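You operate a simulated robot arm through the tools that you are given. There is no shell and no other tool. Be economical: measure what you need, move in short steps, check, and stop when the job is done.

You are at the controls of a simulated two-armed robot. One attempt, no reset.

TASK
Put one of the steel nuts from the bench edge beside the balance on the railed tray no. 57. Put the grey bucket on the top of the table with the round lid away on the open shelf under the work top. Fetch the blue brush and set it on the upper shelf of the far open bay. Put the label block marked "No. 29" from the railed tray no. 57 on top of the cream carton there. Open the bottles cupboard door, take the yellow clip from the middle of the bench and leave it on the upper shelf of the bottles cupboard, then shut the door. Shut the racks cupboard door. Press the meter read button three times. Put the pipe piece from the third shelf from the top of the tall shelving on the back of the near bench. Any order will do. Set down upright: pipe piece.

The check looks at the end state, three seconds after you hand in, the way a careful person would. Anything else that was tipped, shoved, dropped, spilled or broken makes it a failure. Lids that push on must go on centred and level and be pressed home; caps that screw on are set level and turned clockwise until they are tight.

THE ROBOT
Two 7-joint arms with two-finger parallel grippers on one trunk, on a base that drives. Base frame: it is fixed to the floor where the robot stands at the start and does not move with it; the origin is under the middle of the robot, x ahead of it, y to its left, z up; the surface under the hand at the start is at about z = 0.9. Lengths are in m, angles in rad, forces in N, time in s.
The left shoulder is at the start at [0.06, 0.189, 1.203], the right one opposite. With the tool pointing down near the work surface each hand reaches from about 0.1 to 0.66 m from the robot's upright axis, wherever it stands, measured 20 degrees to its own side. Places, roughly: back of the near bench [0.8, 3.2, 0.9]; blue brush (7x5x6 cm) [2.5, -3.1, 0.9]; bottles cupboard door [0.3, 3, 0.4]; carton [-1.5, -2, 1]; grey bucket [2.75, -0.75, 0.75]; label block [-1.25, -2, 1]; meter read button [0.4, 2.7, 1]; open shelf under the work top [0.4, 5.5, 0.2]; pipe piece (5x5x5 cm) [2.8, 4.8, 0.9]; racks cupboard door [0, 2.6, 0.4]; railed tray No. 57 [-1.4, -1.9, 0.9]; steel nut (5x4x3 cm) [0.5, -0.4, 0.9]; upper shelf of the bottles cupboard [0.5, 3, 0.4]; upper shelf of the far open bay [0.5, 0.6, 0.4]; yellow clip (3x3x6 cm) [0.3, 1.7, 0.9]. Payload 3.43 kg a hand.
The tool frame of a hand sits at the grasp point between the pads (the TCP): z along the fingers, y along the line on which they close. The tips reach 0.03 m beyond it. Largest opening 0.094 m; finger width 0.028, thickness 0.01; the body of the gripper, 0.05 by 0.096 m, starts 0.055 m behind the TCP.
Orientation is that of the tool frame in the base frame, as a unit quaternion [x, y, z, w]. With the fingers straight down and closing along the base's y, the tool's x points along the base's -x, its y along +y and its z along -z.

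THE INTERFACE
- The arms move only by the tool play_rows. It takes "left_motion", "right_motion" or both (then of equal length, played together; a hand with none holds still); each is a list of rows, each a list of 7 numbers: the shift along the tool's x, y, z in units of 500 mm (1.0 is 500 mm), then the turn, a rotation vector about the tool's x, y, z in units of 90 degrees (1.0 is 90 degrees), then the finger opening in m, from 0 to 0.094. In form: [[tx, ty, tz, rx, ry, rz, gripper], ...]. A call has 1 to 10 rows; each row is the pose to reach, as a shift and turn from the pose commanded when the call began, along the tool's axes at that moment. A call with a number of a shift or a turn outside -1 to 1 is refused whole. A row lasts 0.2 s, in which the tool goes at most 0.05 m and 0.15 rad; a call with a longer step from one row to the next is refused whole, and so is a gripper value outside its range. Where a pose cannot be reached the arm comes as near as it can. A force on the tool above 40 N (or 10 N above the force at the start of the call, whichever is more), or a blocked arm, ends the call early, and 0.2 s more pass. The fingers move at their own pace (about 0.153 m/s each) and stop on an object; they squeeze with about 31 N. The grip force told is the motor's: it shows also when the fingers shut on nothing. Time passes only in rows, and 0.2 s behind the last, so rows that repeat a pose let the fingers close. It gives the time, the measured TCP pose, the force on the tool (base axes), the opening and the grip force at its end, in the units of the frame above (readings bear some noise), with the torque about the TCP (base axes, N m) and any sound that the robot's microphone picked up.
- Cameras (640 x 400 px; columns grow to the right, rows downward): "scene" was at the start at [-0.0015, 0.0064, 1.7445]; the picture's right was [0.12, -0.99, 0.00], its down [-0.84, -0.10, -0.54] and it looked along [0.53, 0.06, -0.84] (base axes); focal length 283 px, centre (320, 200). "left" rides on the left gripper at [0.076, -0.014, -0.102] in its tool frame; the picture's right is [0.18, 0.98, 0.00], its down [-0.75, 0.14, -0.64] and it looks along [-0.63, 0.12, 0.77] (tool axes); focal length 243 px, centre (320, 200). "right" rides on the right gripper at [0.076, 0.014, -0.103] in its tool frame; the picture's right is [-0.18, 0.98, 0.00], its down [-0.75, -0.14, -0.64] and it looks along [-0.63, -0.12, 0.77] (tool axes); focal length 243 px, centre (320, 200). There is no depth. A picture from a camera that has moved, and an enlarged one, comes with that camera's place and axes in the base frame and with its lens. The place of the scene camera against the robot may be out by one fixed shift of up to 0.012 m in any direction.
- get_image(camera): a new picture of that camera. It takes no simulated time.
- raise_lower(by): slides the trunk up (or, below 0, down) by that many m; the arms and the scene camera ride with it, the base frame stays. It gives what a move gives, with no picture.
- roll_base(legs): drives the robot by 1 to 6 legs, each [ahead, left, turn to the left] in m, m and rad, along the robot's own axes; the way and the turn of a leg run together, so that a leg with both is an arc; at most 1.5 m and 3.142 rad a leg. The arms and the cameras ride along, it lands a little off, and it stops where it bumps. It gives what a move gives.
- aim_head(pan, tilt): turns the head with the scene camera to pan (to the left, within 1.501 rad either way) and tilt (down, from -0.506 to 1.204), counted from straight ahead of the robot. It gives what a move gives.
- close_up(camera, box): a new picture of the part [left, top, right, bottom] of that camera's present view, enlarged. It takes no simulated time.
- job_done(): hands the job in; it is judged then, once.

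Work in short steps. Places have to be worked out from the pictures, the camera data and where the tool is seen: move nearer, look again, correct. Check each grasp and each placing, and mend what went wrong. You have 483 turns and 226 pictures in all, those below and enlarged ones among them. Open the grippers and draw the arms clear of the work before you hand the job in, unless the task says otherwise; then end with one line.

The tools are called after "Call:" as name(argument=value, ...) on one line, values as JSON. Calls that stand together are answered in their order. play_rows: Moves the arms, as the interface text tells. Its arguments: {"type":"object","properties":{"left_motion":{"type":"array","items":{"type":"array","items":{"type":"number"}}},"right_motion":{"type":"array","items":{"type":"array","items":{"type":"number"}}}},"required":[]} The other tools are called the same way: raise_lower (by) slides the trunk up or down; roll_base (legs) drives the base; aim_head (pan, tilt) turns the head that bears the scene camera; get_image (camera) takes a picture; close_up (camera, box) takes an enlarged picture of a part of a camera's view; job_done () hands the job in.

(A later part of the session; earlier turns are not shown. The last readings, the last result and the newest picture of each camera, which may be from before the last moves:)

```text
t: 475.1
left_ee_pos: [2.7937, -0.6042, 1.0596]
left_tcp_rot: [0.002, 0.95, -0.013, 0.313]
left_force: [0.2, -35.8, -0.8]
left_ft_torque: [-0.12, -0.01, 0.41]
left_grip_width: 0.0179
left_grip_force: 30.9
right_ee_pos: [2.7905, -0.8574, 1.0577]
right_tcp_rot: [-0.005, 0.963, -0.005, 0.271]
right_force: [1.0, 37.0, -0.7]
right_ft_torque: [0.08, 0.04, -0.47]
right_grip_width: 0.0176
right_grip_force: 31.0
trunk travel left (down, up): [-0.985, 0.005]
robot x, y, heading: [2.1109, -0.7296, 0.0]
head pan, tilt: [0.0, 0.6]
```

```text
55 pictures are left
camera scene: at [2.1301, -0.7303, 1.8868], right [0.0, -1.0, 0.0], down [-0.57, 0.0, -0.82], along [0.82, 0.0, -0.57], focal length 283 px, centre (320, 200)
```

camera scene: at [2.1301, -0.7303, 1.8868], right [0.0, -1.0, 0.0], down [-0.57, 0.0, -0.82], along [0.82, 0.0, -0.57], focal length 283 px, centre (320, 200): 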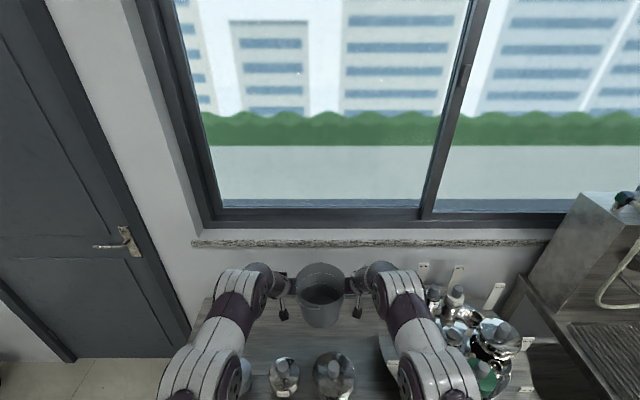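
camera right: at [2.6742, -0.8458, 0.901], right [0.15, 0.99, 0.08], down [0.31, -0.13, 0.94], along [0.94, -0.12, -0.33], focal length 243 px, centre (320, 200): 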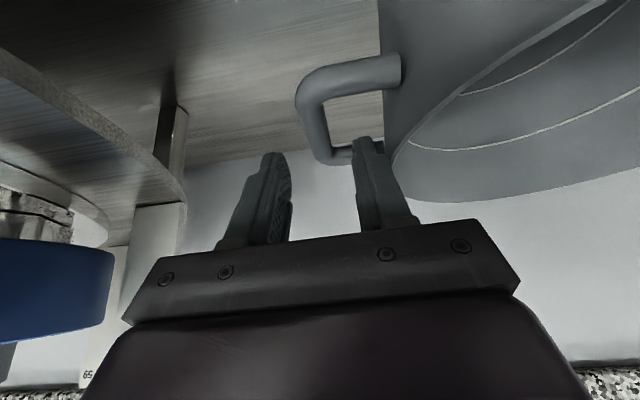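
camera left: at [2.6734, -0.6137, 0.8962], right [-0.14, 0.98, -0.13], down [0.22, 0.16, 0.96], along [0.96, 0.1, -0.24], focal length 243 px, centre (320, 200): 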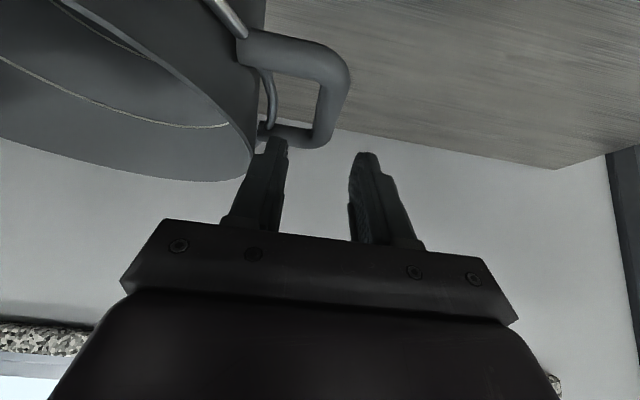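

Bucket is up; hands are pulling against each other ~36 N. I ease them 2 mm inward and raise both arms 10 cm to clear the vessels in front.

Call:
play_rows(left_motion=[[-0.026, -0.005, -0.035, 0, 0, 0, 0.0], [-0.053, -0.006, -0.07, 0, 0, 0, 0.0], [-0.079, -0.006, -0.105, 0, 0, 0, 0.0], [-0.105, -0.006, -0.14, 0, 0, 0, 0.0], [-0.12, -0.006, -0.16, 0, 0, 0, 0.0]], right_motion=[[-0.023, 0.005, -0.0375, 0, 0, 0, 0.0], [-0.046, 0.006, -0.075, 0, 0, 0, 0.0], [-0.069, 0.006, -0.112, 0, 0, 0, 0.0], [-0.092, 0.006, -0.15, 0, 0, 0, 0.0], [-0.104, 0.006, -0.171, 0, 0, 0, 0.0]])

Call:
get_image(camera="scene")

```text
t: 476.4
left_ee_pos: [2.7939, -0.6023, 1.1579]
left_tcp_rot: [0.002, 0.949, -0.011, 0.314]
left_force: [-0.5, -6.3, -1.5]
left_ft_torque: [-0.02, -0.09, 0.1]
left_grip_width: 0.0174
left_grip_force: 31.1
right_ee_pos: [2.7903, -0.8569, 1.1565]
right_tcp_rot: [-0.005, 0.963, -0.006, 0.269]
right_force: [0.1, 6.2, -1.1]
right_ft_torque: [0.01, 0.08, -0.07]
right_grip_width: 0.0174
right_grip_force: 31.3
trunk travel left (down, up): [-0.985, 0.005]
robot x, y, heading: [2.1118, -0.7278, 0.0]
head pan, tilt: [0.0, 0.6]
```

```text
54 pictures are left
camera scene: at [2.1291, -0.7302, 1.8868], right [0.0, -1.0, 0.0], down [-0.56, 0.0, -0.83], along [0.83, 0.0, -0.56], focal length 283 px, centre (320, 200)
```

scene: 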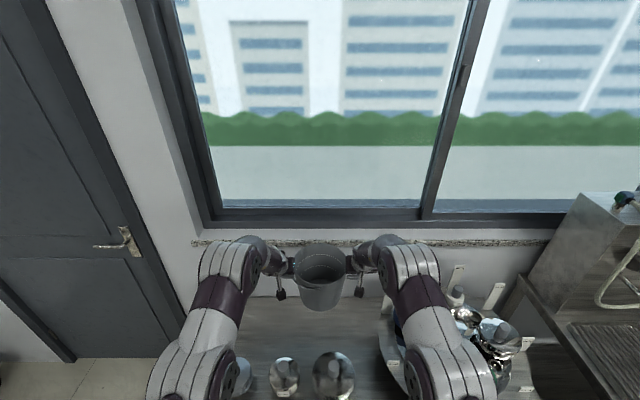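

Bucket bottom ≈0.99, above the vessels (≈0.95). Reverse straight out.

Call:
roll_base(legs=[[-0.5, 0, 0]])

Call:
get_image(camera="scene")

```text
t: 479.3
left_ee_pos: [2.2931, -0.6039, 1.1574]
left_tcp_rot: [0.002, 0.95, -0.012, 0.313]
left_force: [1.0, 28.6, -1.0]
left_ft_torque: [0.11, 0.0, -0.28]
left_grip_width: 0.0172
left_grip_force: 30.6
right_ee_pos: [2.2895, -0.8579, 1.1565]
right_tcp_rot: [-0.004, 0.963, -0.006, 0.268]
right_force: [0.1, -28.2, -1.6]
right_ft_torque: [-0.06, 0.0, 0.3]
right_grip_width: 0.0176
right_grip_force: 30.8
trunk travel left (down, up): [-0.985, 0.005]
robot x, y, heading: [1.6104, -0.7265, -0.002]
head pan, tilt: [0.0, 0.6]
```

```text
53 pictures are left
camera scene: at [1.6302, -0.73, 1.8868], right [0.0, -1.0, 0.0], down [-0.57, 0.0, -0.82], along [0.82, 0.0, -0.57], focal length 283 px, centre (320, 200)
```

scene: 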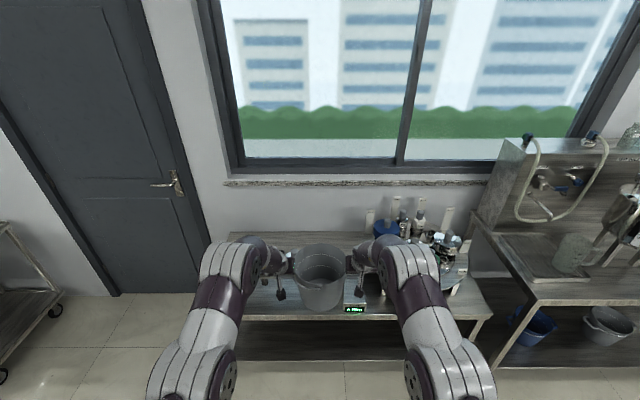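

Bucket is free of the table. Turn left to face +y and drive down the corridor toward the sink unit.

Call:
roll_base(legs=[[0.03, 0, 0], [0, 0, 1.572]])

Call:
roll_base(legs=[[1.4, 0, 0], [1.4, 0, 0]])

```text
t: 484.0
left_ee_pos: [1.5067, -0.0467, 1.158]
left_tcp_rot: [0.674, -0.668, -0.216, -0.228]
left_force: [-3.4, -0.1, -0.9]
left_ft_torque: [0.01, 0.03, -0.02]
left_grip_width: 0.0174
left_grip_force: 31.2
right_ee_pos: [1.7609, -0.0457, 1.1572]
right_tcp_rot: [0.688, -0.674, -0.187, -0.193]
right_force: [4.1, -0.2, -0.7]
right_ft_torque: [-0.01, 0.02, -0.02]
right_grip_width: 0.0172
right_grip_force: 31.0
trunk travel left (down, up): [-0.985, 0.005]
robot x, y, heading: [1.6402, -0.7277, 1.58]
head pan, tilt: [0.0, 0.6]
```

```text
t: 497.5
left_ee_pos: [1.4599, 2.7485, 1.1588]
left_tcp_rot: [0.677, -0.666, -0.217, -0.227]
left_force: [0.5, -0.2, -0.9]
left_ft_torque: [0.01, 0.0, -0.03]
left_grip_width: 0.0176
left_grip_force: 30.5
right_ee_pos: [1.7131, 2.7512, 1.1569]
right_tcp_rot: [0.691, -0.671, -0.188, -0.192]
right_force: [-0.3, 0.3, -0.7]
right_ft_torque: [0.03, -0.02, -0.07]
right_grip_width: 0.0177
right_grip_force: 31.1
trunk travel left (down, up): [-0.985, 0.005]
robot x, y, heading: [1.5964, 2.0709, 1.597]
head pan, tilt: [0.0, 0.6]
```

Call:
roll_base(legs=[[0, 0, -0.027], [1.1, 0, 0], [1.0, 0, 0], [0, 0.75, 0]])

Call:
aim_head(pan=0.4, tilt=0.7)

Call:
get_image(camera="scene")

```text
t: 512.2
left_ee_pos: [0.6962, 4.8773, 1.1576]
left_tcp_rot: [0.679, -0.664, -0.217, -0.227]
left_force: [1.6, -0.6, -1.3]
left_ft_torque: [-0.01, 0.03, -0.01]
left_grip_width: 0.0172
left_grip_force: 31.2
right_ee_pos: [0.9496, 4.8815, 1.156]
right_tcp_rot: [0.693, -0.669, -0.188, -0.192]
right_force: [-1.9, 1.1, -1.0]
right_ft_torque: [0.01, 0.02, -0.07]
right_grip_width: 0.0173
right_grip_force: 30.5
trunk travel left (down, up): [-0.985, 0.005]
robot x, y, heading: [0.8385, 4.1972, 1.596]
head pan, tilt: [0.0, 0.6]
```

```text
t: 513.0
left_ee_pos: [0.6949, 4.8778, 1.1582]
left_tcp_rot: [0.679, -0.664, -0.217, -0.227]
left_force: [2.0, -0.2, -1.8]
left_ft_torque: [-0.01, -0.01, 0.04]
left_grip_width: 0.0175
left_grip_force: 31.0
right_ee_pos: [0.9488, 4.8809, 1.1574]
right_tcp_rot: [0.692, -0.669, -0.188, -0.193]
right_force: [-1.6, 0.3, -0.6]
right_ft_torque: [-0.01, 0.02, -0.06]
right_grip_width: 0.0173
right_grip_force: 31.2
trunk travel left (down, up): [-0.985, 0.005]
robot x, y, heading: [0.8361, 4.1977, 1.593]
head pan, tilt: [0.4, 0.7]
```

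```text
52 pictures are left
camera scene: at [0.7928, 4.2137, 1.8783], right [0.91, 0.41, 0.0], down [0.27, -0.59, -0.76], along [-0.31, 0.7, -0.64], focal length 283 px, centre (320, 200)
```

scene: 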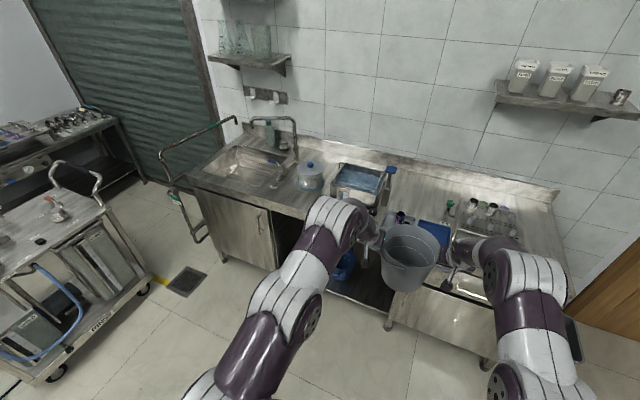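

Lower the trunk here to look under the work top.

Call:
raise_lower(by=-0.4)

Call:
raise_lower(by=-0.3)

Call:
aim_head(pan=0.55, tilt=0.6)

Call:
get_image(camera="scene")

```text
t: 516.9
left_ee_pos: [0.6945, 4.8764, 0.7579]
left_tcp_rot: [0.68, -0.663, -0.218, -0.226]
left_force: [1.7, -0.1, -0.5]
left_ft_torque: [0.01, 0.03, 0.03]
left_grip_width: 0.0176
left_grip_force: 30.1
right_ee_pos: [0.9488, 4.8805, 0.7572]
right_tcp_rot: [0.692, -0.669, -0.189, -0.192]
right_force: [-1.1, -0.4, -0.7]
right_ft_torque: [0.0, 0.0, -0.05]
right_grip_width: 0.0176
right_grip_force: 30.8
trunk travel left (down, up): [-0.585, 0.405]
robot x, y, heading: [0.8375, 4.1994, 1.596]
head pan, tilt: [0.4, 0.7]
```

```text
t: 519.9
left_ee_pos: [0.6945, 4.8775, 0.4586]
left_tcp_rot: [0.679, -0.663, -0.217, -0.227]
left_force: [1.5, 0.4, -0.9]
left_ft_torque: [-0.01, 0.05, 0.06]
left_grip_width: 0.0176
left_grip_force: 30.8
right_ee_pos: [0.9474, 4.8816, 0.4566]
right_tcp_rot: [0.693, -0.669, -0.188, -0.192]
right_force: [-1.6, -0.2, -1.0]
right_ft_torque: [-0.03, -0.03, -0.03]
right_grip_width: 0.0176
right_grip_force: 31.0
trunk travel left (down, up): [-0.285, 0.705]
robot x, y, heading: [0.8377, 4.1967, 1.597]
head pan, tilt: [0.4, 0.7]
```

```text
t: 520.6
left_ee_pos: [0.6949, 4.8773, 0.4572]
left_tcp_rot: [0.678, -0.664, -0.217, -0.227]
left_force: [1.0, -0.7, -1.2]
left_ft_torque: [-0.02, 0.03, 0.07]
left_grip_width: 0.0175
left_grip_force: 30.6
right_ee_pos: [0.948, 4.8806, 0.4559]
right_tcp_rot: [0.693, -0.67, -0.188, -0.191]
right_force: [-1.8, 0.2, -0.8]
right_ft_torque: [0.02, 0.05, -0.05]
right_grip_width: 0.0175
right_grip_force: 30.7
trunk travel left (down, up): [-0.285, 0.705]
robot x, y, heading: [0.8374, 4.1959, 1.596]
head pan, tilt: [0.55, 0.6]
```

```text
51 pictures are left
camera scene: at [0.7802, 4.2101, 1.1868], right [0.84, 0.54, 0.0], down [0.31, -0.47, -0.82], along [-0.45, 0.69, -0.57], focal length 283 px, centre (320, 200)
```

scene: 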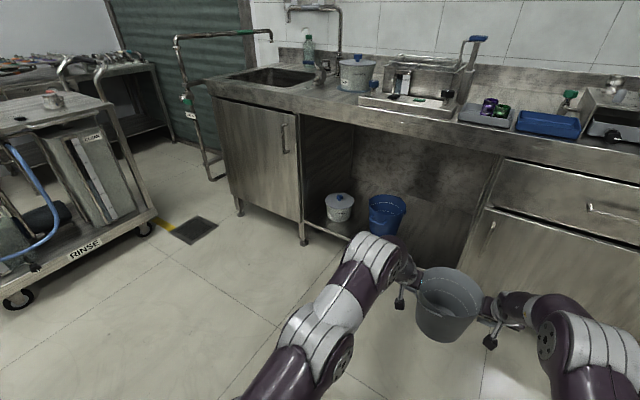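

Under the work top: a white bin (x≈0.22) and blue bucket (x≈0.46) stand on the shelf (z≈0.2), with free space at x≈0.56–0.80. Two hands won't fit there, so I set the bucket on the floor here to regrasp its near rim with one hand. Lower.

Call:
raise_lower(by=-0.27)

Call:
play_rows(left_motion=[[0.006, 0, 0.008, 0, 0, 0, 0.0], [0.012, 0, 0.016, 0, 0, 0, 0.0], [0.018, 0, 0.024, 0, 0, 0, 0.0], [0.024, 0, 0.032, 0, 0, 0, 0.0], [0.03, 0, 0.04, 0, 0, 0, 0.0]], right_motion=[[0.0052, 0, 0.0085, 0, 0, 0, 0.0], [0.0104, 0, 0.017, 0, 0, 0, 0.0], [0.0156, 0, 0.0256, 0, 0, 0, 0.0], [0.0208, 0, 0.0342, 0, 0, 0, 0.0], [0.026, 0, 0.0428, 0, 0, 0, 0.0]])

```text
t: 523.3
left_ee_pos: [0.6959, 4.8759, 0.1879]
left_tcp_rot: [0.679, -0.664, -0.217, -0.227]
left_force: [1.0, 0.2, -2.0]
left_ft_torque: [-0.03, 0.0, 0.02]
left_grip_width: 0.0174
left_grip_force: 30.5
right_ee_pos: [0.9488, 4.8798, 0.1868]
right_tcp_rot: [0.692, -0.67, -0.188, -0.192]
right_force: [-1.1, -0.5, -1.8]
right_ft_torque: [0.0, -0.01, -0.04]
right_grip_width: 0.0175
right_grip_force: 31.0
trunk travel left (down, up): [-0.015, 0.975]
robot x, y, heading: [0.8401, 4.1958, 1.597]
head pan, tilt: [0.55, 0.6]
```

```text
t: 524.5
left_ee_pos: [0.6953, 4.8764, 0.1637]
left_tcp_rot: [0.678, -0.664, -0.217, -0.228]
left_force: [6.4, 0.1, -2.5]
left_ft_torque: [-0.03, 0.02, 0.07]
left_grip_width: 0.0175
left_grip_force: 31.1
right_ee_pos: [0.9474, 4.8806, 0.1613]
right_tcp_rot: [0.692, -0.67, -0.188, -0.192]
right_force: [-5.8, 0.2, -1.2]
right_ft_torque: [0.0, 0.03, -0.12]
right_grip_width: 0.0177
right_grip_force: 31.0
trunk travel left (down, up): [-0.015, 0.975]
robot x, y, heading: [0.8338, 4.1974, 1.595]
head pan, tilt: [0.55, 0.6]
```

Not yet touching; continue down in small steps.

Call:
play_rows(left_motion=[[0.006, 0, 0.008, 0, 0, 0, 0.0], [0.012, 0, 0.016, 0, 0, 0, 0.0], [0.018, 0, 0.024, 0, 0, 0, 0.0], [0.024, 0, 0.032, 0, 0, 0, 0.0]], right_motion=[[0.0052, 0, 0.0085, 0, 0, 0, 0.0], [0.0104, 0, 0.017, 0, 0, 0, 0.0], [0.0156, 0, 0.0256, 0, 0, 0, 0.0], [0.0208, 0, 0.0342, 0, 0, 0, 0.0]])

```text
t: 525.5
left_ee_pos: [0.6964, 4.8762, 0.1446]
left_tcp_rot: [0.678, -0.665, -0.216, -0.229]
left_force: [20.5, 0.5, -0.5]
left_ft_torque: [0.19, -0.09, 0.28]
left_grip_width: 0.0174
left_grip_force: 31.3
right_ee_pos: [0.9491, 4.8806, 0.1427]
right_tcp_rot: [0.692, -0.67, -0.188, -0.192]
right_force: [-19.8, -0.4, -1.9]
right_ft_torque: [-0.19, 0.02, -0.24]
right_grip_width: 0.0177
right_grip_force: 31.0
trunk travel left (down, up): [-0.015, 0.975]
robot x, y, heading: [0.8375, 4.198, 1.594]
head pan, tilt: [0.55, 0.6]
```

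Call:
play_rows(left_motion=[[0.005, 0, 0.0065, 0, 0, 0, 0.0], [0.01, 0, 0.013, 0, 0, 0, 0.0], [0.015, 0, 0.02, 0, 0, 0, 0.0], [0.02, 0, 0.026, 0, 0, 0, 0.0]], right_motion=[[0.0043, 0, 0.007, 0, 0, 0, 0.0], [0.0086, 0, 0.014, 0, 0, 0, 0.0], [0.013, 0, 0.0213, 0, 0, 0, 0.0], [0.0174, 0, 0.0285, 0, 0, 0, 0.0]])

Call:
aim_head(pan=0.0, tilt=0.75)

Call:
get_image(camera="scene")

```text
t: 526.5
left_ee_pos: [0.6959, 4.877, 0.1369]
left_tcp_rot: [0.678, -0.661, -0.222, -0.232]
left_force: [11.2, -0.5, 30.3]
left_ft_torque: [-0.38, -0.05, 0.16]
left_grip_width: 0.0179
left_grip_force: 31.1
right_ee_pos: [0.9481, 4.882, 0.1351]
right_tcp_rot: [0.69, -0.668, -0.194, -0.198]
right_force: [-9.4, -9.1, 37.7]
right_ft_torque: [-0.16, 0.01, -0.4]
right_grip_width: 0.0177
right_grip_force: 31.0
trunk travel left (down, up): [-0.015, 0.975]
robot x, y, heading: [0.8359, 4.1961, 1.597]
head pan, tilt: [0.55, 0.6]
```

```text
t: 527.5
left_ee_pos: [0.6956, 4.8769, 0.1338]
left_tcp_rot: [0.678, -0.662, -0.222, -0.231]
left_force: [4.8, 5.4, 29.5]
left_ft_torque: [-0.13, -0.01, 0.23]
left_grip_width: 0.0175
left_grip_force: 31.0
right_ee_pos: [0.9486, 4.8838, 0.1339]
right_tcp_rot: [0.69, -0.669, -0.193, -0.197]
right_force: [1.3, 6.7, 36.7]
right_ft_torque: [0.33, -0.06, -0.47]
right_grip_width: 0.0178
right_grip_force: 30.7
trunk travel left (down, up): [-0.015, 0.975]
robot x, y, heading: [0.838, 4.1981, 1.595]
head pan, tilt: [0.0, 0.75]
```

```text
50 pictures are left
camera scene: at [0.8262, 4.2123, 0.9043], right [1.0, 0.03, 0.0], down [0.02, -0.68, -0.74], along [-0.02, 0.74, -0.68], focal length 283 px, centre (320, 200)
```

scene: 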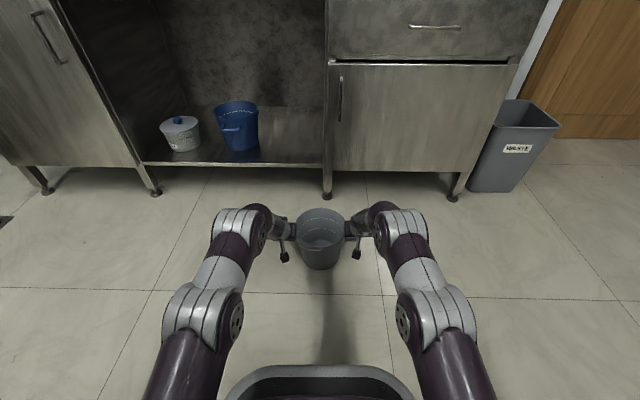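

Bucket rests on the floor (lug bars 0.137 above its base). Free spot on the shelf: x≈0.555–0.81. Open both hands and rise.

Call:
play_rows(left_motion=[[0, 0, 0, 0, 0, 0, 0.03], [0, 0, 0, 0, 0, 0, 0.045], [-0.048, 0, -0.064, 0, 0, 0, 0.045], [-0.096, 0, -0.128, 0, 0, 0, 0.045], [-0.144, 0, -0.192, 0, 0, 0, 0.045], [-0.15, 0.08, -0.24, 0, 0, 0, 0.045], [-0.15, 0.16, -0.28, 0, 0, 0, 0.045]], right_motion=[[0, 0, 0, 0, 0, 0, 0.03], [0, 0, 0, 0, 0, 0, 0.045], [-0.042, 0, -0.068, 0, 0, 0, 0.045], [-0.084, 0, -0.137, 0, 0, 0, 0.045], [-0.125, 0, -0.205, 0, 0, 0, 0.045], [-0.11, 0, -0.28, 0, 0, 0, 0.045], [-0.1, 0, -0.36, 0, 0, 0, 0.045]])

```text
t: 529.1
left_ee_pos: [0.6264, 4.8363, 0.2743]
left_tcp_rot: [0.673, -0.664, -0.21, -0.248]
left_force: [0.0, 0.1, -0.4]
left_ft_torque: [0.03, -0.02, 0.0]
left_grip_width: 0.0449
left_grip_force: 0.1
left hand out of reach, approached as far as the arm can: row 6, 7
right_ee_pos: [0.9481, 4.8291, 0.3074]
right_tcp_rot: [0.692, -0.669, -0.189, -0.192]
right_force: [1.1, -0.1, 0.3]
right_ft_torque: [0.0, 0.03, 0.01]
right_grip_width: 0.0449
right_grip_force: 0.1
right hand out of reach, approached as far as the arm can: row 5
trunk travel left (down, up): [-0.015, 0.975]
robot x, y, heading: [0.8363, 4.1973, 1.593]
head pan, tilt: [0.0, 0.75]
```

Now straighten the right tool to vertical and move toward the near rim.

Call:
play_rows(right_motion=[[0.002, 0.06, -0.031, 0, 0.086, 0, 0.045], [0.004, 0.126, -0.063, 0, 0.172, 0, 0.045], [0.006, 0.19, -0.095, 0, 0.258, 0, 0.045], [0.008, 0.252, -0.126, 0, 0.345, 0, 0.045]])

Call:
play_rows(right_motion=[[0, 0, 0, 0, 0, 0.09, 0.045], [0, 0, 0, 0, 0, 0.18, 0.045], [0, 0, 0, 0, 0, 0.27, 0.045], [0, 0, 0, 0, 0, 0.36, 0.045], [0, 0, 0, 0, 0, 0.45, 0.045], [0, 0, 0, 0, 0, 0.54, 0.045], [0, 0, 0, 0, 0, 0.63, 0.045], [0, 0, 0, 0, 0, 0.72, 0.045], [0, 0, 0, 0, 0, 0.81, 0.045], [0, 0, 0, 0, 0, 0.9, 0.045]])

```text
t: 530.1
left_ee_pos: [0.6266, 4.8352, 0.2757]
left_tcp_rot: [0.672, -0.665, -0.213, -0.247]
left_force: [0.3, 0.9, 0.3]
left_ft_torque: [-0.01, -0.01, -0.02]
left_grip_width: 0.045
left_grip_force: 0.1
right_ee_pos: [0.8418, 4.7386, 0.3195]
right_tcp_rot: [0.712, -0.692, 0.013, -0.117]
right_force: [-0.1, -0.2, 0.1]
right_ft_torque: [0.0, 0.02, -0.03]
right_grip_width: 0.045
right_grip_force: 0.1
right hand out of reach, approached as far as the arm can: row 1, 2, 3, 4
trunk travel left (down, up): [-0.015, 0.975]
robot x, y, heading: [0.8366, 4.1966, 1.597]
head pan, tilt: [0.0, 0.75]
```

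```text
t: 532.3
left_ee_pos: [0.6268, 4.8365, 0.2744]
left_tcp_rot: [0.672, -0.665, -0.212, -0.247]
left_force: [0.6, 0.5, -0.4]
left_ft_torque: [-0.01, -0.02, 0.02]
left_grip_width: 0.0448
left_grip_force: 0.0
right_ee_pos: [0.8429, 4.742, 0.3211]
right_tcp_rot: [-0.091, 0.989, 0.066, 0.097]
right_force: [0.2, 0.2, 0.0]
right_ft_torque: [0.04, 0.01, -0.01]
right_grip_width: 0.045
right_grip_force: 0.0
trunk travel left (down, up): [-0.015, 0.975]
robot x, y, heading: [0.8371, 4.1965, 1.595]
head pan, tilt: [0.0, 0.75]
```

Roll achieved. Level the tool exactly and position it over the near rim point (~(0.82, 4.797)).

Call:
play_rows(right_motion=[[0.017, 0.034, 0.03, 0.028, 0.041, 0.039, 0.06], [0.033, 0.068, 0.06, 0.056, 0.082, 0.077, 0.06], [0.05, 0.102, 0.1, 0.084, 0.1235, 0.116, 0.06], [0.05, 0.102, 0.124, 0.084, 0.1235, 0.116, 0.06]])

Call:
get_image(camera="right")

Call:
get_image(camera="scene")

```text
t: 533.3
left_ee_pos: [0.6261, 4.8366, 0.2732]
left_tcp_rot: [0.672, -0.665, -0.213, -0.247]
left_force: [-0.6, 0.2, 0.0]
left_ft_torque: [0.0, 0.0, -0.03]
left_grip_width: 0.0447
left_grip_force: 0.0
right_ee_pos: [0.8431, 4.7343, 0.24]
right_tcp_rot: [-0.002, 0.995, 0.071, 0.071]
right_force: [0.1, 0.6, -0.8]
right_ft_torque: [0.0, -0.01, -0.01]
right_grip_width: 0.0601
right_grip_force: 0.0
right hand out of reach, approached as far as the arm can: row 1, 2, 3, 4
trunk travel left (down, up): [-0.015, 0.975]
robot x, y, heading: [0.8345, 4.1954, 1.596]
head pan, tilt: [0.0, 0.75]
```

```text
49 pictures are left
camera right: at [0.7526, 4.7343, 0.3314], right [0.17, 0.97, 0.16], down [0.66, -0.23, 0.72], along [0.74, -0.01, -0.68], focal length 243 px, centre (320, 200)
```

right: 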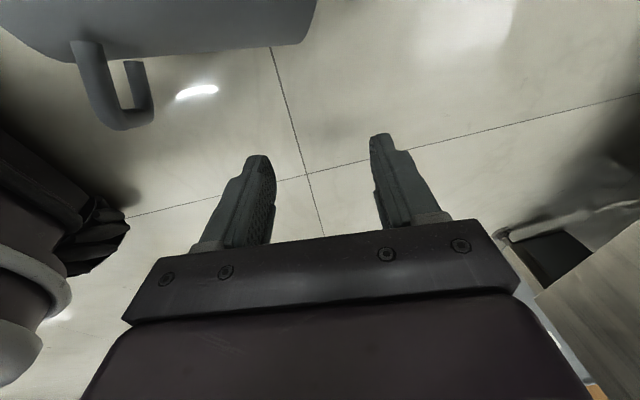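

```text
48 pictures are left
camera scene: at [0.8261, 4.2185, 0.904], right [1.0, 0.02, 0.0], down [0.02, -0.68, -0.73], along [-0.02, 0.73, -0.68], focal length 283 px, centre (320, 200)
```

scene: 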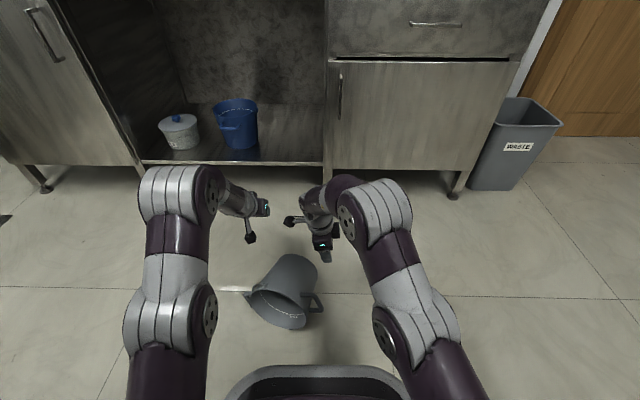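

The bucket tipped over onto its side on the floor (a finger must have dragged it). I need to recover: look closely at how it lies.

Call:
close_up(camera="scene", box=[200, 220, 360, 340])

```text
3.33 times, centred on (280, 280) of scene
camera zoom: at [0.8261, 4.2185, 0.904], right [1.0, 0.02, 0.0], down [0.02, -0.68, -0.73], along [-0.02, 0.73, -0.68], focal length 944 px, centre (453, -67)
```

zoom: 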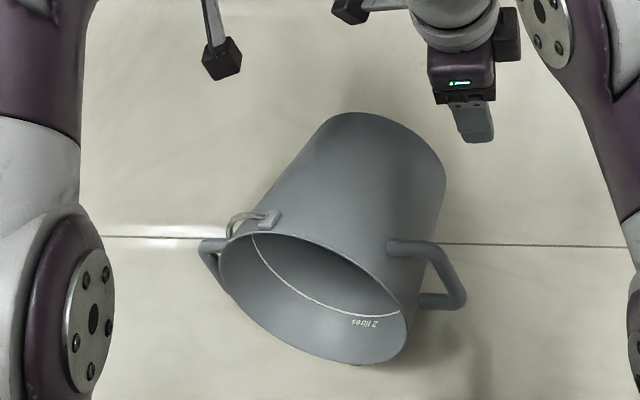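

It lies with its mouth toward the robot, but the bench prevents backing up. I'll raise the hands, move left to about (0.1, 4.25) and turn toward the bucket so a hand can hook inside its mouth and tip it upright.

Call:
raise_lower(by=0.3)

Call:
roll_base(legs=[[0.02, 0.75, 0], [0, 0, -0.85]])

Call:
play_rows(right_motion=[[0, 0, 0, 0, 0, -0.09, 0.03], [0, 0, 0, 0, 0, -0.18, 0.03], [0, 0, 0, 0, 0, -0.27, 0.03], [0, 0, 0, 0, 0, -0.36, 0.03], [0, 0, 0, 0, 0, -0.45, 0.03], [0, 0, 0, 0, 0, -0.54, 0.03], [0, 0, 0, 0, 0, -0.63, 0.03], [0, 0, 0, 0, 0, -0.72, 0.03], [0, 0, 0, 0, 0, -0.81, 0.03], [0, 0, 0, 0, 0, -0.9, 0.03]])

Call:
get_image(camera="scene")

```text
t: 536.3
left_ee_pos: [0.6259, 4.8359, 0.5737]
left_tcp_rot: [0.671, -0.666, -0.213, -0.248]
left_force: [-0.5, -0.7, -0.4]
left_ft_torque: [0.0, -0.02, -0.02]
left_grip_width: 0.0448
left_grip_force: 0.1
right_ee_pos: [0.8425, 4.7336, 0.5409]
right_tcp_rot: [-0.004, 0.995, 0.071, 0.073]
right_force: [-0.3, -0.4, -0.1]
right_ft_torque: [-0.01, -0.03, -0.01]
right_grip_width: 0.0602
right_grip_force: 0.0
trunk travel left (down, up): [-0.315, 0.675]
robot x, y, heading: [0.8371, 4.1987, 1.596]
head pan, tilt: [0.0, 0.75]
```

```text
t: 542.6
left_ee_pos: [0.4341, 4.7729, 0.5745]
left_tcp_rot: [-0.332, 0.885, 0.09, 0.314]
left_force: [0.7, 0.3, 0.2]
left_ft_torque: [-0.01, -0.03, 0.01]
left_grip_width: 0.0451
left_grip_force: 0.1
right_ee_pos: [0.4963, 4.542, 0.5411]
right_tcp_rot: [0.414, 0.904, 0.033, 0.096]
right_force: [0.3, -0.5, -1.0]
right_ft_torque: [0.0, 0.0, 0.0]
right_grip_width: 0.0603
right_grip_force: 0.1
trunk travel left (down, up): [-0.315, 0.675]
robot x, y, heading: [0.084, 4.1991, 0.732]
head pan, tilt: [0.0, 0.75]
```

```text
t: 544.8
left_ee_pos: [0.4337, 4.7741, 0.5745]
left_tcp_rot: [-0.332, 0.885, 0.09, 0.314]
left_force: [-0.1, 0.0, -0.1]
left_ft_torque: [-0.01, 0.03, 0.0]
left_grip_width: 0.0454
left_grip_force: 0.1
right_ee_pos: [0.4956, 4.5423, 0.5398]
right_tcp_rot: [-0.275, 0.956, -0.036, 0.094]
right_force: [0.6, -0.6, 0.6]
right_ft_torque: [-0.02, 0.0, -0.02]
right_grip_width: 0.03
right_grip_force: 0.1
trunk travel left (down, up): [-0.315, 0.675]
robot x, y, heading: [0.0868, 4.1964, 0.732]
head pan, tilt: [0.0, 0.75]
```

```text
46 pictures are left
camera scene: at [0.0919, 4.2109, 1.204], right [0.67, -0.74, 0.0], down [-0.51, -0.46, -0.73], along [0.54, 0.49, -0.68], focal length 283 px, centre (320, 200)
```

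scene: 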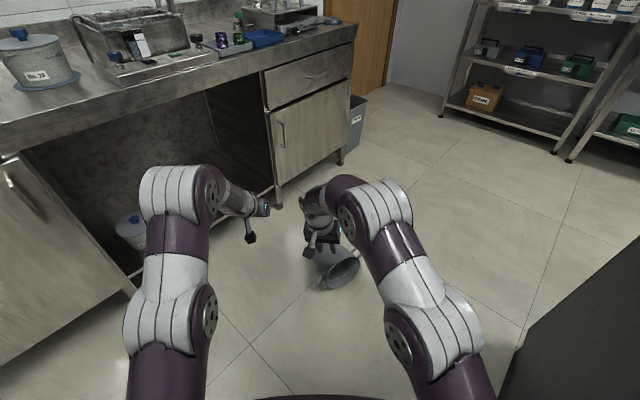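

Bucket mouth centre ≈(0.68, 4.62), pointing toward the robot's front-right. I orient the right hand (fingers closed) pointing into the mouth, 30° below horizontal, positioned ahead of it at height, then lower the trunk.

Call:
play_rows(right_motion=[[-0.0185, -0.023, 0.0365, -0.038, -0.071, -0.038, 0.0], [-0.037, -0.0465, 0.073, -0.076, -0.142, -0.076, 0.0], [-0.0555, -0.07, 0.1095, -0.114, -0.213, -0.114, 0.0], [-0.074, -0.093, 0.146, -0.152, -0.284, -0.153, 0.0], [-0.0925, -0.116, 0.1825, -0.189, -0.354, -0.191, 0.0], [-0.111, -0.14, 0.219, -0.227, -0.425, -0.229, 0.0], [-0.1295, -0.163, 0.2555, -0.265, -0.496, -0.267, 0.0], [-0.148, -0.186, 0.292, -0.303, -0.567, -0.305, 0.0]])

Call:
raise_lower(by=-0.2)

Call:
get_image(camera="scene")

```text
t: 546.6
left_ee_pos: [0.4338, 4.7733, 0.5741]
left_tcp_rot: [-0.332, 0.885, 0.09, 0.314]
left_force: [-0.5, 0.0, 0.3]
left_ft_torque: [0.01, 0.01, -0.01]
left_grip_width: 0.0449
left_grip_force: 0.1
right_ee_pos: [0.6377, 4.5019, 0.4186]
right_tcp_rot: [-0.486, 0.716, 0.28, 0.415]
right_force: [0.3, -0.7, 0.2]
right_ft_torque: [0.0, 0.03, 0.0]
right_grip_width: 0.0
right_grip_force: 30.8
right hand out of reach, approached as far as the arm can: row 6, 7
trunk travel left (down, up): [-0.315, 0.675]
robot x, y, heading: [0.0835, 4.1959, 0.736]
head pan, tilt: [0.0, 0.75]
```

```text
t: 548.8
left_ee_pos: [0.4344, 4.7733, 0.3749]
left_tcp_rot: [-0.332, 0.885, 0.09, 0.313]
left_force: [0.6, -0.5, 0.3]
left_ft_torque: [-0.01, -0.01, -0.02]
left_grip_width: 0.0451
left_grip_force: 0.0
right_ee_pos: [0.6367, 4.5015, 0.2176]
right_tcp_rot: [-0.485, 0.718, 0.279, 0.414]
right_force: [-0.6, -0.6, -0.8]
right_ft_torque: [0.01, -0.03, -0.02]
right_grip_width: 0.0001
right_grip_force: 30.8
trunk travel left (down, up): [-0.115, 0.875]
robot x, y, heading: [0.0841, 4.1971, 0.739]
head pan, tilt: [0.0, 0.75]
```

```text
45 pictures are left
camera scene: at [0.0919, 4.2108, 1.0041], right [0.67, -0.74, 0.0], down [-0.51, -0.46, -0.73], along [0.54, 0.49, -0.68], focal length 283 px, centre (320, 200)
```

scene: 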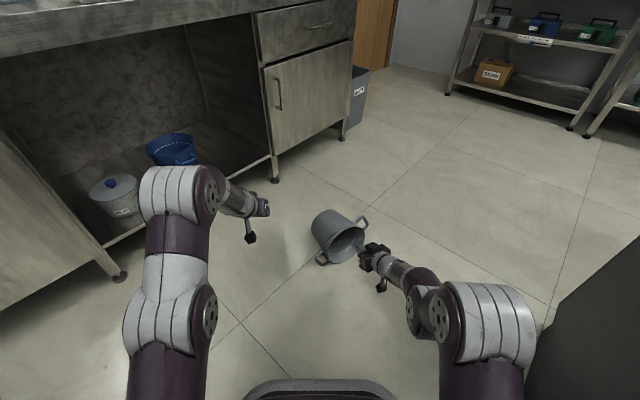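

Hand is right in front of the mouth. Lower 6 cm and insert along the bucket axis.

Call:
raise_lower(by=-0.065)

Call:
get_image(camera="right")

```text
t: 549.8
left_ee_pos: [0.4333, 4.7733, 0.3082]
left_tcp_rot: [-0.333, 0.885, 0.09, 0.313]
left_force: [0.7, 0.0, 0.2]
left_ft_torque: [-0.03, 0.03, -0.01]
left_grip_width: 0.0453
left_grip_force: 0.0
right_ee_pos: [0.6371, 4.5028, 0.1527]
right_tcp_rot: [-0.486, 0.718, 0.279, 0.413]
right_force: [-0.7, -0.1, 0.5]
right_ft_torque: [0.01, -0.02, -0.04]
right_grip_width: 0.0
right_grip_force: 31.0
trunk travel left (down, up): [-0.05, 0.94]
robot x, y, heading: [0.0847, 4.2008, 0.735]
head pan, tilt: [0.0, 0.75]
```

```text
44 pictures are left
camera right: at [0.5761, 4.389, 0.1388], right [-0.88, 0.45, 0.16], down [0.06, -0.22, 0.97], along [0.47, 0.87, 0.16], focal length 243 px, centre (320, 200)
```

right: 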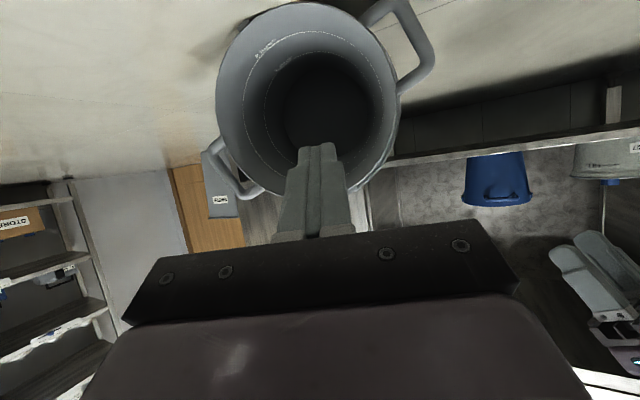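

Fingers are aligned with the mouth's upper half. Insert 13 cm... then lift along the arc to tip the bucket up.

Call:
play_rows(right_motion=[[-0.043, 0, 0.075, 0, 0, 0, 0], [-0.087, 0, 0.15, 0, 0, 0, 0], [-0.13, 0, 0.225, 0, 0, 0, 0], [-0.212, 0, 0.247, 0, 0, 0, 0], [-0.296, 0, 0.292, 0, 0, 0, 0], [-0.357, 0, 0.337, 0, 0, 0, 0]])

Call:
get_image(camera="scene")

```text
t: 551.2
left_ee_pos: [0.4339, 4.7728, 0.3094]
left_tcp_rot: [-0.332, 0.885, 0.09, 0.314]
left_force: [0.4, -0.2, 0.9]
left_ft_torque: [-0.01, 0.0, 0.04]
left_grip_width: 0.0451
left_grip_force: 0.2
right_ee_pos: [0.7054, 4.6839, 0.2142]
right_tcp_rot: [-0.486, 0.718, 0.279, 0.414]
right_force: [0.1, 0.0, 0.6]
right_ft_torque: [0.0, 0.01, -0.02]
right_grip_width: 0.0
right_grip_force: 30.9
right hand out of reach, approached as far as the arm can: row 5, 6
trunk travel left (down, up): [-0.05, 0.94]
robot x, y, heading: [0.0798, 4.1961, 0.735]
head pan, tilt: [0.0, 0.75]
```

```text
43 pictures are left
camera scene: at [0.0917, 4.2107, 0.939], right [0.67, -0.74, 0.0], down [-0.51, -0.46, -0.73], along [0.54, 0.49, -0.68], focal length 283 px, centre (320, 200)
```

scene: 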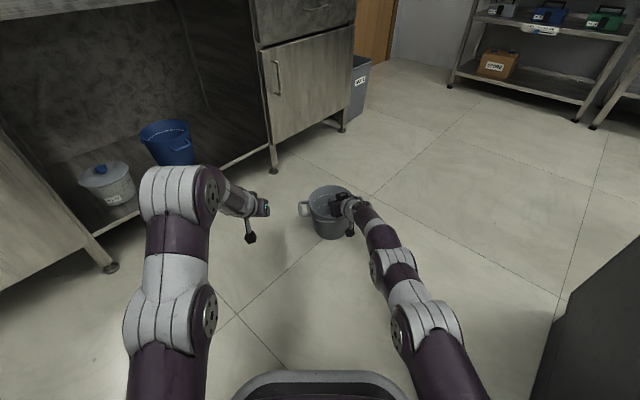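

The bucket is upright again. Raise the trunk to lift the hand clear, then check.

Call:
raise_lower(by=0.2)

Call:
close_up(camera="scene", box=[240, 160, 440, 300])

```text
t: 553.4
left_ee_pos: [0.4331, 4.7726, 0.5085]
left_tcp_rot: [-0.332, 0.885, 0.09, 0.314]
left_force: [1.4, -0.4, -0.3]
left_ft_torque: [0.02, 0.02, 0.0]
left_grip_width: 0.0451
left_grip_force: 0.0
right_ee_pos: [0.7045, 4.6828, 0.4147]
right_tcp_rot: [-0.485, 0.718, 0.279, 0.414]
right_force: [-1.1, 0.7, 0.6]
right_ft_torque: [-0.02, 0.0, 0.02]
right_grip_width: 0.0
right_grip_force: 30.9
trunk travel left (down, up): [-0.25, 0.74]
robot x, y, heading: [0.0841, 4.1984, 0.732]
head pan, tilt: [0.0, 0.75]
```

```text
2.86 times, centred on (340, 230) of scene
camera zoom: at [0.092, 4.211, 1.139], right [0.67, -0.74, 0.0], down [-0.51, -0.46, -0.73], along [0.54, 0.49, -0.68], focal length 810 px, centre (263, 114)
```

zoom: 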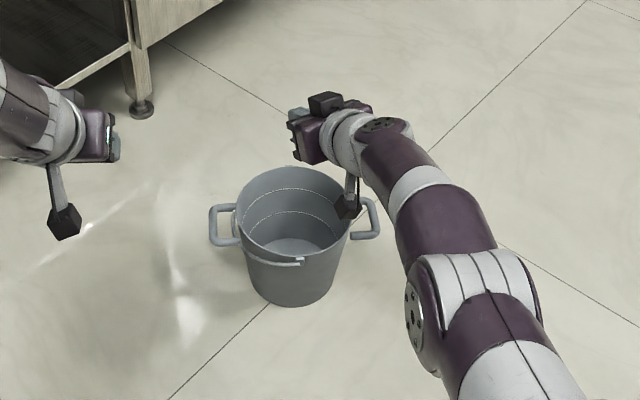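

Bucket stands upright at centre ≈(0.728, 4.727), lugs across my view. Now rotate the right hand (well above) to vertical with fingers closing fore-aft, for pinching the near rim.

Call:
play_rows(right_motion=[[0, 0, 0, 0.0415, 0.0259, 0.072, 0.03], [0, 0, 0, 0.083, 0.0518, 0.144, 0.05], [0, 0, 0, 0.1245, 0.0776, 0.216, 0.05], [0, 0, 0, 0.166, 0.1035, 0.288, 0.05], [0, 0, 0, 0.2075, 0.1294, 0.36, 0.05], [0, 0, 0, 0.249, 0.1553, 0.432, 0.05], [0, 0, 0, 0.2905, 0.1811, 0.504, 0.05], [0, 0, 0, 0.332, 0.207, 0.576, 0.05]])

Call:
play_rows(right_motion=[[0, 0, 0, 0.0415, 0.0259, 0.072, 0.05], [0, 0, 0, 0.083, 0.0518, 0.144, 0.05], [0, 0, 0, 0.1245, 0.0776, 0.216, 0.05], [0, 0, 0, 0.166, 0.1035, 0.288, 0.05], [0, 0, 0, 0.2075, 0.1294, 0.36, 0.05], [0, 0, 0, 0.249, 0.1553, 0.432, 0.05], [0, 0, 0, 0.2905, 0.1811, 0.504, 0.05], [0, 0, 0, 0.332, 0.207, 0.576, 0.05]])

```text
t: 555.2
left_ee_pos: [0.433, 4.7731, 0.5095]
left_tcp_rot: [-0.332, 0.885, 0.089, 0.314]
left_force: [0.5, -0.5, 0.8]
left_ft_torque: [0.0, -0.01, -0.03]
left_grip_width: 0.0453
left_grip_force: 0.0
right_ee_pos: [0.6778, 4.6543, 0.4298]
right_tcp_rot: [-0.051, 0.954, 0.165, 0.246]
right_force: [0.4, -0.7, -0.3]
right_ft_torque: [-0.01, 0.0, 0.01]
right_grip_width: 0.0498
right_grip_force: 0.1
right hand out of reach, approached as far as the arm can: row 4, 5, 6, 7, 8
trunk travel left (down, up): [-0.25, 0.74]
robot x, y, heading: [0.0862, 4.1996, 0.735]
head pan, tilt: [0.0, 0.75]
```

```text
t: 557.0
left_ee_pos: [0.4338, 4.7732, 0.5095]
left_tcp_rot: [-0.332, 0.885, 0.09, 0.314]
left_force: [-0.4, 0.7, 0.8]
left_ft_torque: [-0.01, 0.02, 0.0]
left_grip_width: 0.0451
left_grip_force: 0.0
right_ee_pos: [0.6099, 4.5514, 0.3829]
right_tcp_rot: [0.366, 0.93, 0.017, 0.025]
right_force: [0.4, 0.4, 0.4]
right_ft_torque: [0.01, 0.0, -0.02]
right_grip_width: 0.05
right_grip_force: 0.1
right hand out of reach, approached as far as the arm can: row 1, 2, 3, 4, 5, 6, 7, 8
trunk travel left (down, up): [-0.25, 0.74]
robot x, y, heading: [0.0841, 4.1997, 0.735]
head pan, tilt: [0.0, 0.75]
```

The vertical hand is at its reach; move the base 13 cm ahead and 10 cm left, then place the hand exactly over the near rim and look.

Call:
roll_base(legs=[[0.13, 0.1, 0]])

Call:
get_image(camera="right")

```text
t: 558.4
left_ee_pos: [0.4625, 4.9317, 0.5103]
left_tcp_rot: [-0.333, 0.885, 0.09, 0.314]
left_force: [-0.4, 0.2, -0.7]
left_ft_torque: [0.0, 0.0, 0.0]
left_grip_width: 0.0449
left_grip_force: 0.1
right_ee_pos: [0.641, 4.7109, 0.3827]
right_tcp_rot: [0.364, 0.931, 0.017, 0.025]
right_force: [0.3, -0.9, -0.3]
right_ft_torque: [-0.03, 0.02, 0.01]
right_grip_width: 0.0501
right_grip_force: 0.0
trunk travel left (down, up): [-0.25, 0.74]
robot x, y, heading: [0.1148, 4.3536, 0.737]
head pan, tilt: [0.0, 0.75]
```

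```text
41 pictures are left
camera right: at [0.5881, 4.7713, 0.4825], right [0.8, 0.6, 0.06], down [0.42, -0.62, 0.66], along [0.43, -0.51, -0.75], focal length 243 px, centre (320, 200)
```

right: 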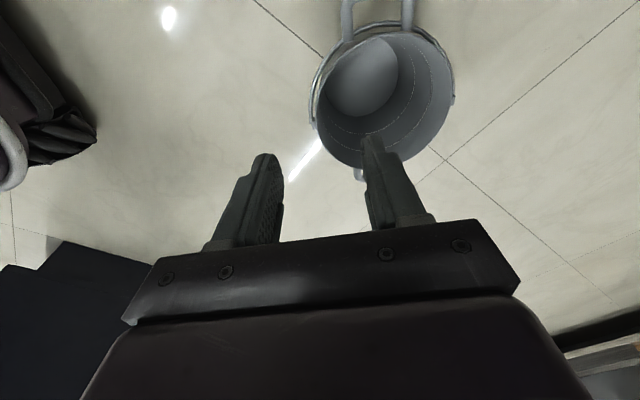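

Call:
play_rows(right_motion=[[-0.02, -0.006, 0.07, 0.011, 0.007, 0.019, 0.05], [-0.04, -0.012, 0.14, 0.022, 0.014, 0.038, 0.05], [-0.052, -0.0166, 0.21, 0.033, 0.02, 0.057, 0.05], [-0.052, -0.0166, 0.261, 0.033, 0.02, 0.057, 0.05]])

Call:
get_image(camera="right")

```text
t: 559.4
left_ee_pos: [0.4625, 4.9319, 0.5083]
left_tcp_rot: [-0.332, 0.885, 0.09, 0.313]
left_force: [0.1, -0.2, -0.7]
left_ft_torque: [-0.01, 0.01, -0.03]
left_grip_width: 0.045
left_grip_force: 0.1
right_ee_pos: [0.648, 4.6736, 0.2586]
right_tcp_rot: [0.407, 0.913, 0.001, 0.001]
right_force: [0.4, 0.9, -0.3]
right_ft_torque: [-0.01, 0.03, -0.01]
right_grip_width: 0.0502
right_grip_force: 0.0
right hand out of reach, approached as far as the arm can: row 2, 3, 4
trunk travel left (down, up): [-0.25, 0.74]
robot x, y, heading: [0.1152, 4.3548, 0.735]
head pan, tilt: [0.0, 0.75]
```

```text
40 pictures are left
camera right: at [0.6073, 4.7387, 0.3611], right [0.85, 0.52, 0.0], down [0.4, -0.65, 0.64], along [0.34, -0.55, -0.77], focal length 243 px, centre (320, 200)
```

right: 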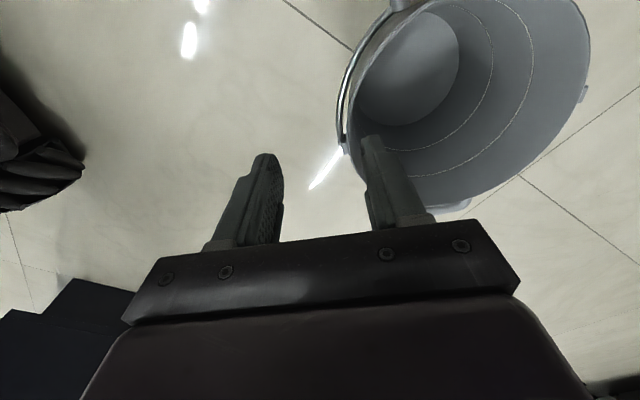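

Orientation is right; nudge the base 2 cm ahead, then descend onto the rim wall.

Call:
roll_base(legs=[[0.02, 0, 0]])

Call:
play_rows(right_motion=[[0, 0, 0.08, 0, 0, 0, 0.05], [0, 0, 0.15, 0, 0, 0, 0.05], [0, 0, 0.18, 0, 0, 0, 0.05], [0, 0, 0.2, 0, 0, 0, 0.05]])

Call:
get_image(camera="right")

```text
t: 560.2
left_ee_pos: [0.478, 4.9456, 0.5088]
left_tcp_rot: [-0.332, 0.885, 0.089, 0.313]
left_force: [0.1, -0.1, 0.3]
left_ft_torque: [-0.01, 0.03, -0.02]
left_grip_width: 0.0451
left_grip_force: 0.0
right_ee_pos: [0.6623, 4.6851, 0.2588]
right_tcp_rot: [0.406, 0.914, 0.0, 0.001]
right_force: [0.2, 1.1, -0.1]
right_ft_torque: [0.03, 0.0, 0.0]
right_grip_width: 0.05
right_grip_force: 0.1
trunk travel left (down, up): [-0.25, 0.74]
robot x, y, heading: [0.1333, 4.3712, 0.736]
head pan, tilt: [0.0, 0.75]
```

```text
t: 561.2
left_ee_pos: [0.476, 4.9441, 0.5112]
left_tcp_rot: [-0.333, 0.885, 0.089, 0.313]
left_force: [0.0, 0.4, 0.7]
left_ft_torque: [-0.01, -0.02, 0.04]
left_grip_width: 0.0454
left_grip_force: 0.1
right_ee_pos: [0.644, 4.667, 0.195]
right_tcp_rot: [0.406, 0.914, 0.008, 0.003]
right_force: [-3.4, -3.6, 15.6]
right_ft_torque: [0.15, -0.23, -0.01]
right_grip_width: 0.0469
right_grip_force: 0.1
right hand out of reach, approached as far as the arm can: row 1, 2, 3, 4
trunk travel left (down, up): [-0.25, 0.74]
robot x, y, heading: [0.1274, 4.3708, 0.737]
head pan, tilt: [0.0, 0.75]
stopped in row 4 (right hand): the force on the tool passed its limit at 64 N (the readings are from after the stop); the commanded pose is now the measured one
```

```text
39 pictures are left
camera right: at [0.603, 4.7322, 0.2974], right [0.85, 0.52, 0.02], down [0.39, -0.66, 0.64], along [0.35, -0.54, -0.77], focal length 243 px, centre (320, 200)
```

right: 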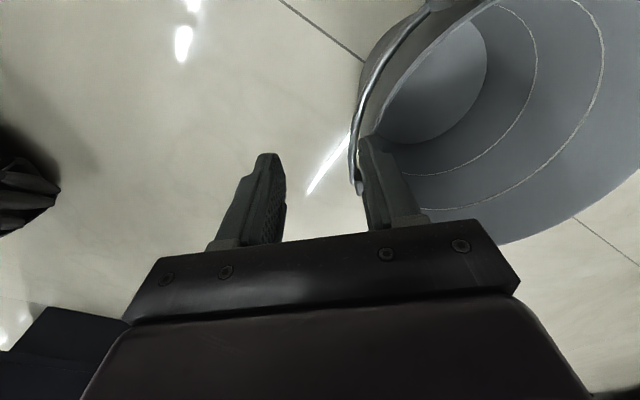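

The inner finger landed on the rim and reach is limited from this shoulder height. Lift the arm, lower the trunk, then retry 3 cm further ahead.

Call:
play_rows(right_motion=[[0, 0, -0.08, 0, 0, 0, 0.05], [0, 0, -0.17, 0, 0, 0, 0.055], [0, 0, -0.26, 0, 0, 0, 0.06], [0, 0, -0.34, 0, 0, 0, 0.06], [0, 0, -0.42, 0, 0, 0, 0.06]])

Call:
raise_lower(by=-0.17)

```text
t: 562.4
left_ee_pos: [0.4774, 4.9458, 0.5088]
left_tcp_rot: [-0.334, 0.885, 0.09, 0.312]
left_force: [-0.3, -0.7, 0.3]
left_ft_torque: [-0.01, -0.02, 0.0]
left_grip_width: 0.045
left_grip_force: 0.1
right_ee_pos: [0.6395, 4.6656, 0.4014]
right_tcp_rot: [0.406, 0.914, 0.007, 0.003]
right_force: [0.6, 0.7, 0.2]
right_ft_torque: [0.01, 0.02, 0.03]
right_grip_width: 0.0599
right_grip_force: 0.0
trunk travel left (down, up): [-0.25, 0.74]
robot x, y, heading: [0.1322, 4.3695, 0.738]
head pan, tilt: [0.0, 0.75]
```

```text
t: 564.3
left_ee_pos: [0.4761, 4.9447, 0.3384]
left_tcp_rot: [-0.334, 0.885, 0.09, 0.312]
left_force: [-0.1, 0.1, 0.9]
left_ft_torque: [-0.03, 0.0, 0.01]
left_grip_width: 0.0448
left_grip_force: 0.1
right_ee_pos: [0.6407, 4.6666, 0.2308]
right_tcp_rot: [0.406, 0.914, 0.008, 0.002]
right_force: [0.4, 0.4, -0.9]
right_ft_torque: [0.0, -0.01, 0.02]
right_grip_width: 0.0601
right_grip_force: 0.0
trunk travel left (down, up): [-0.08, 0.91]
robot x, y, heading: [0.1329, 4.371, 0.733]
head pan, tilt: [0.0, 0.75]
```

Call:
roll_base(legs=[[0.03, 0, 0]])

Call:
get_image(camera="right")

```text
t: 565.2
left_ee_pos: [0.5002, 4.966, 0.3389]
left_tcp_rot: [-0.333, 0.885, 0.089, 0.313]
left_force: [0.0, 0.4, -0.3]
left_ft_torque: [0.03, 0.0, 0.01]
left_grip_width: 0.045
left_grip_force: 0.1
right_ee_pos: [0.6607, 4.6852, 0.2318]
right_tcp_rot: [0.405, 0.914, 0.007, 0.002]
right_force: [0.4, 0.1, 0.2]
right_ft_torque: [0.02, 0.03, 0.0]
right_grip_width: 0.06
right_grip_force: 0.1
trunk travel left (down, up): [-0.08, 0.91]
robot x, y, heading: [0.1553, 4.3897, 0.738]
head pan, tilt: [0.0, 0.75]
```

```text
38 pictures are left
camera right: at [0.6206, 4.7499, 0.3343], right [0.85, 0.52, 0.02], down [0.39, -0.66, 0.64], along [0.34, -0.54, -0.77], focal length 243 px, centre (320, 200)
```

right: 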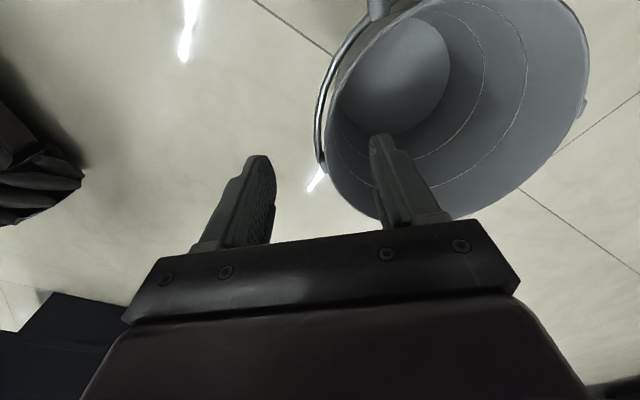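

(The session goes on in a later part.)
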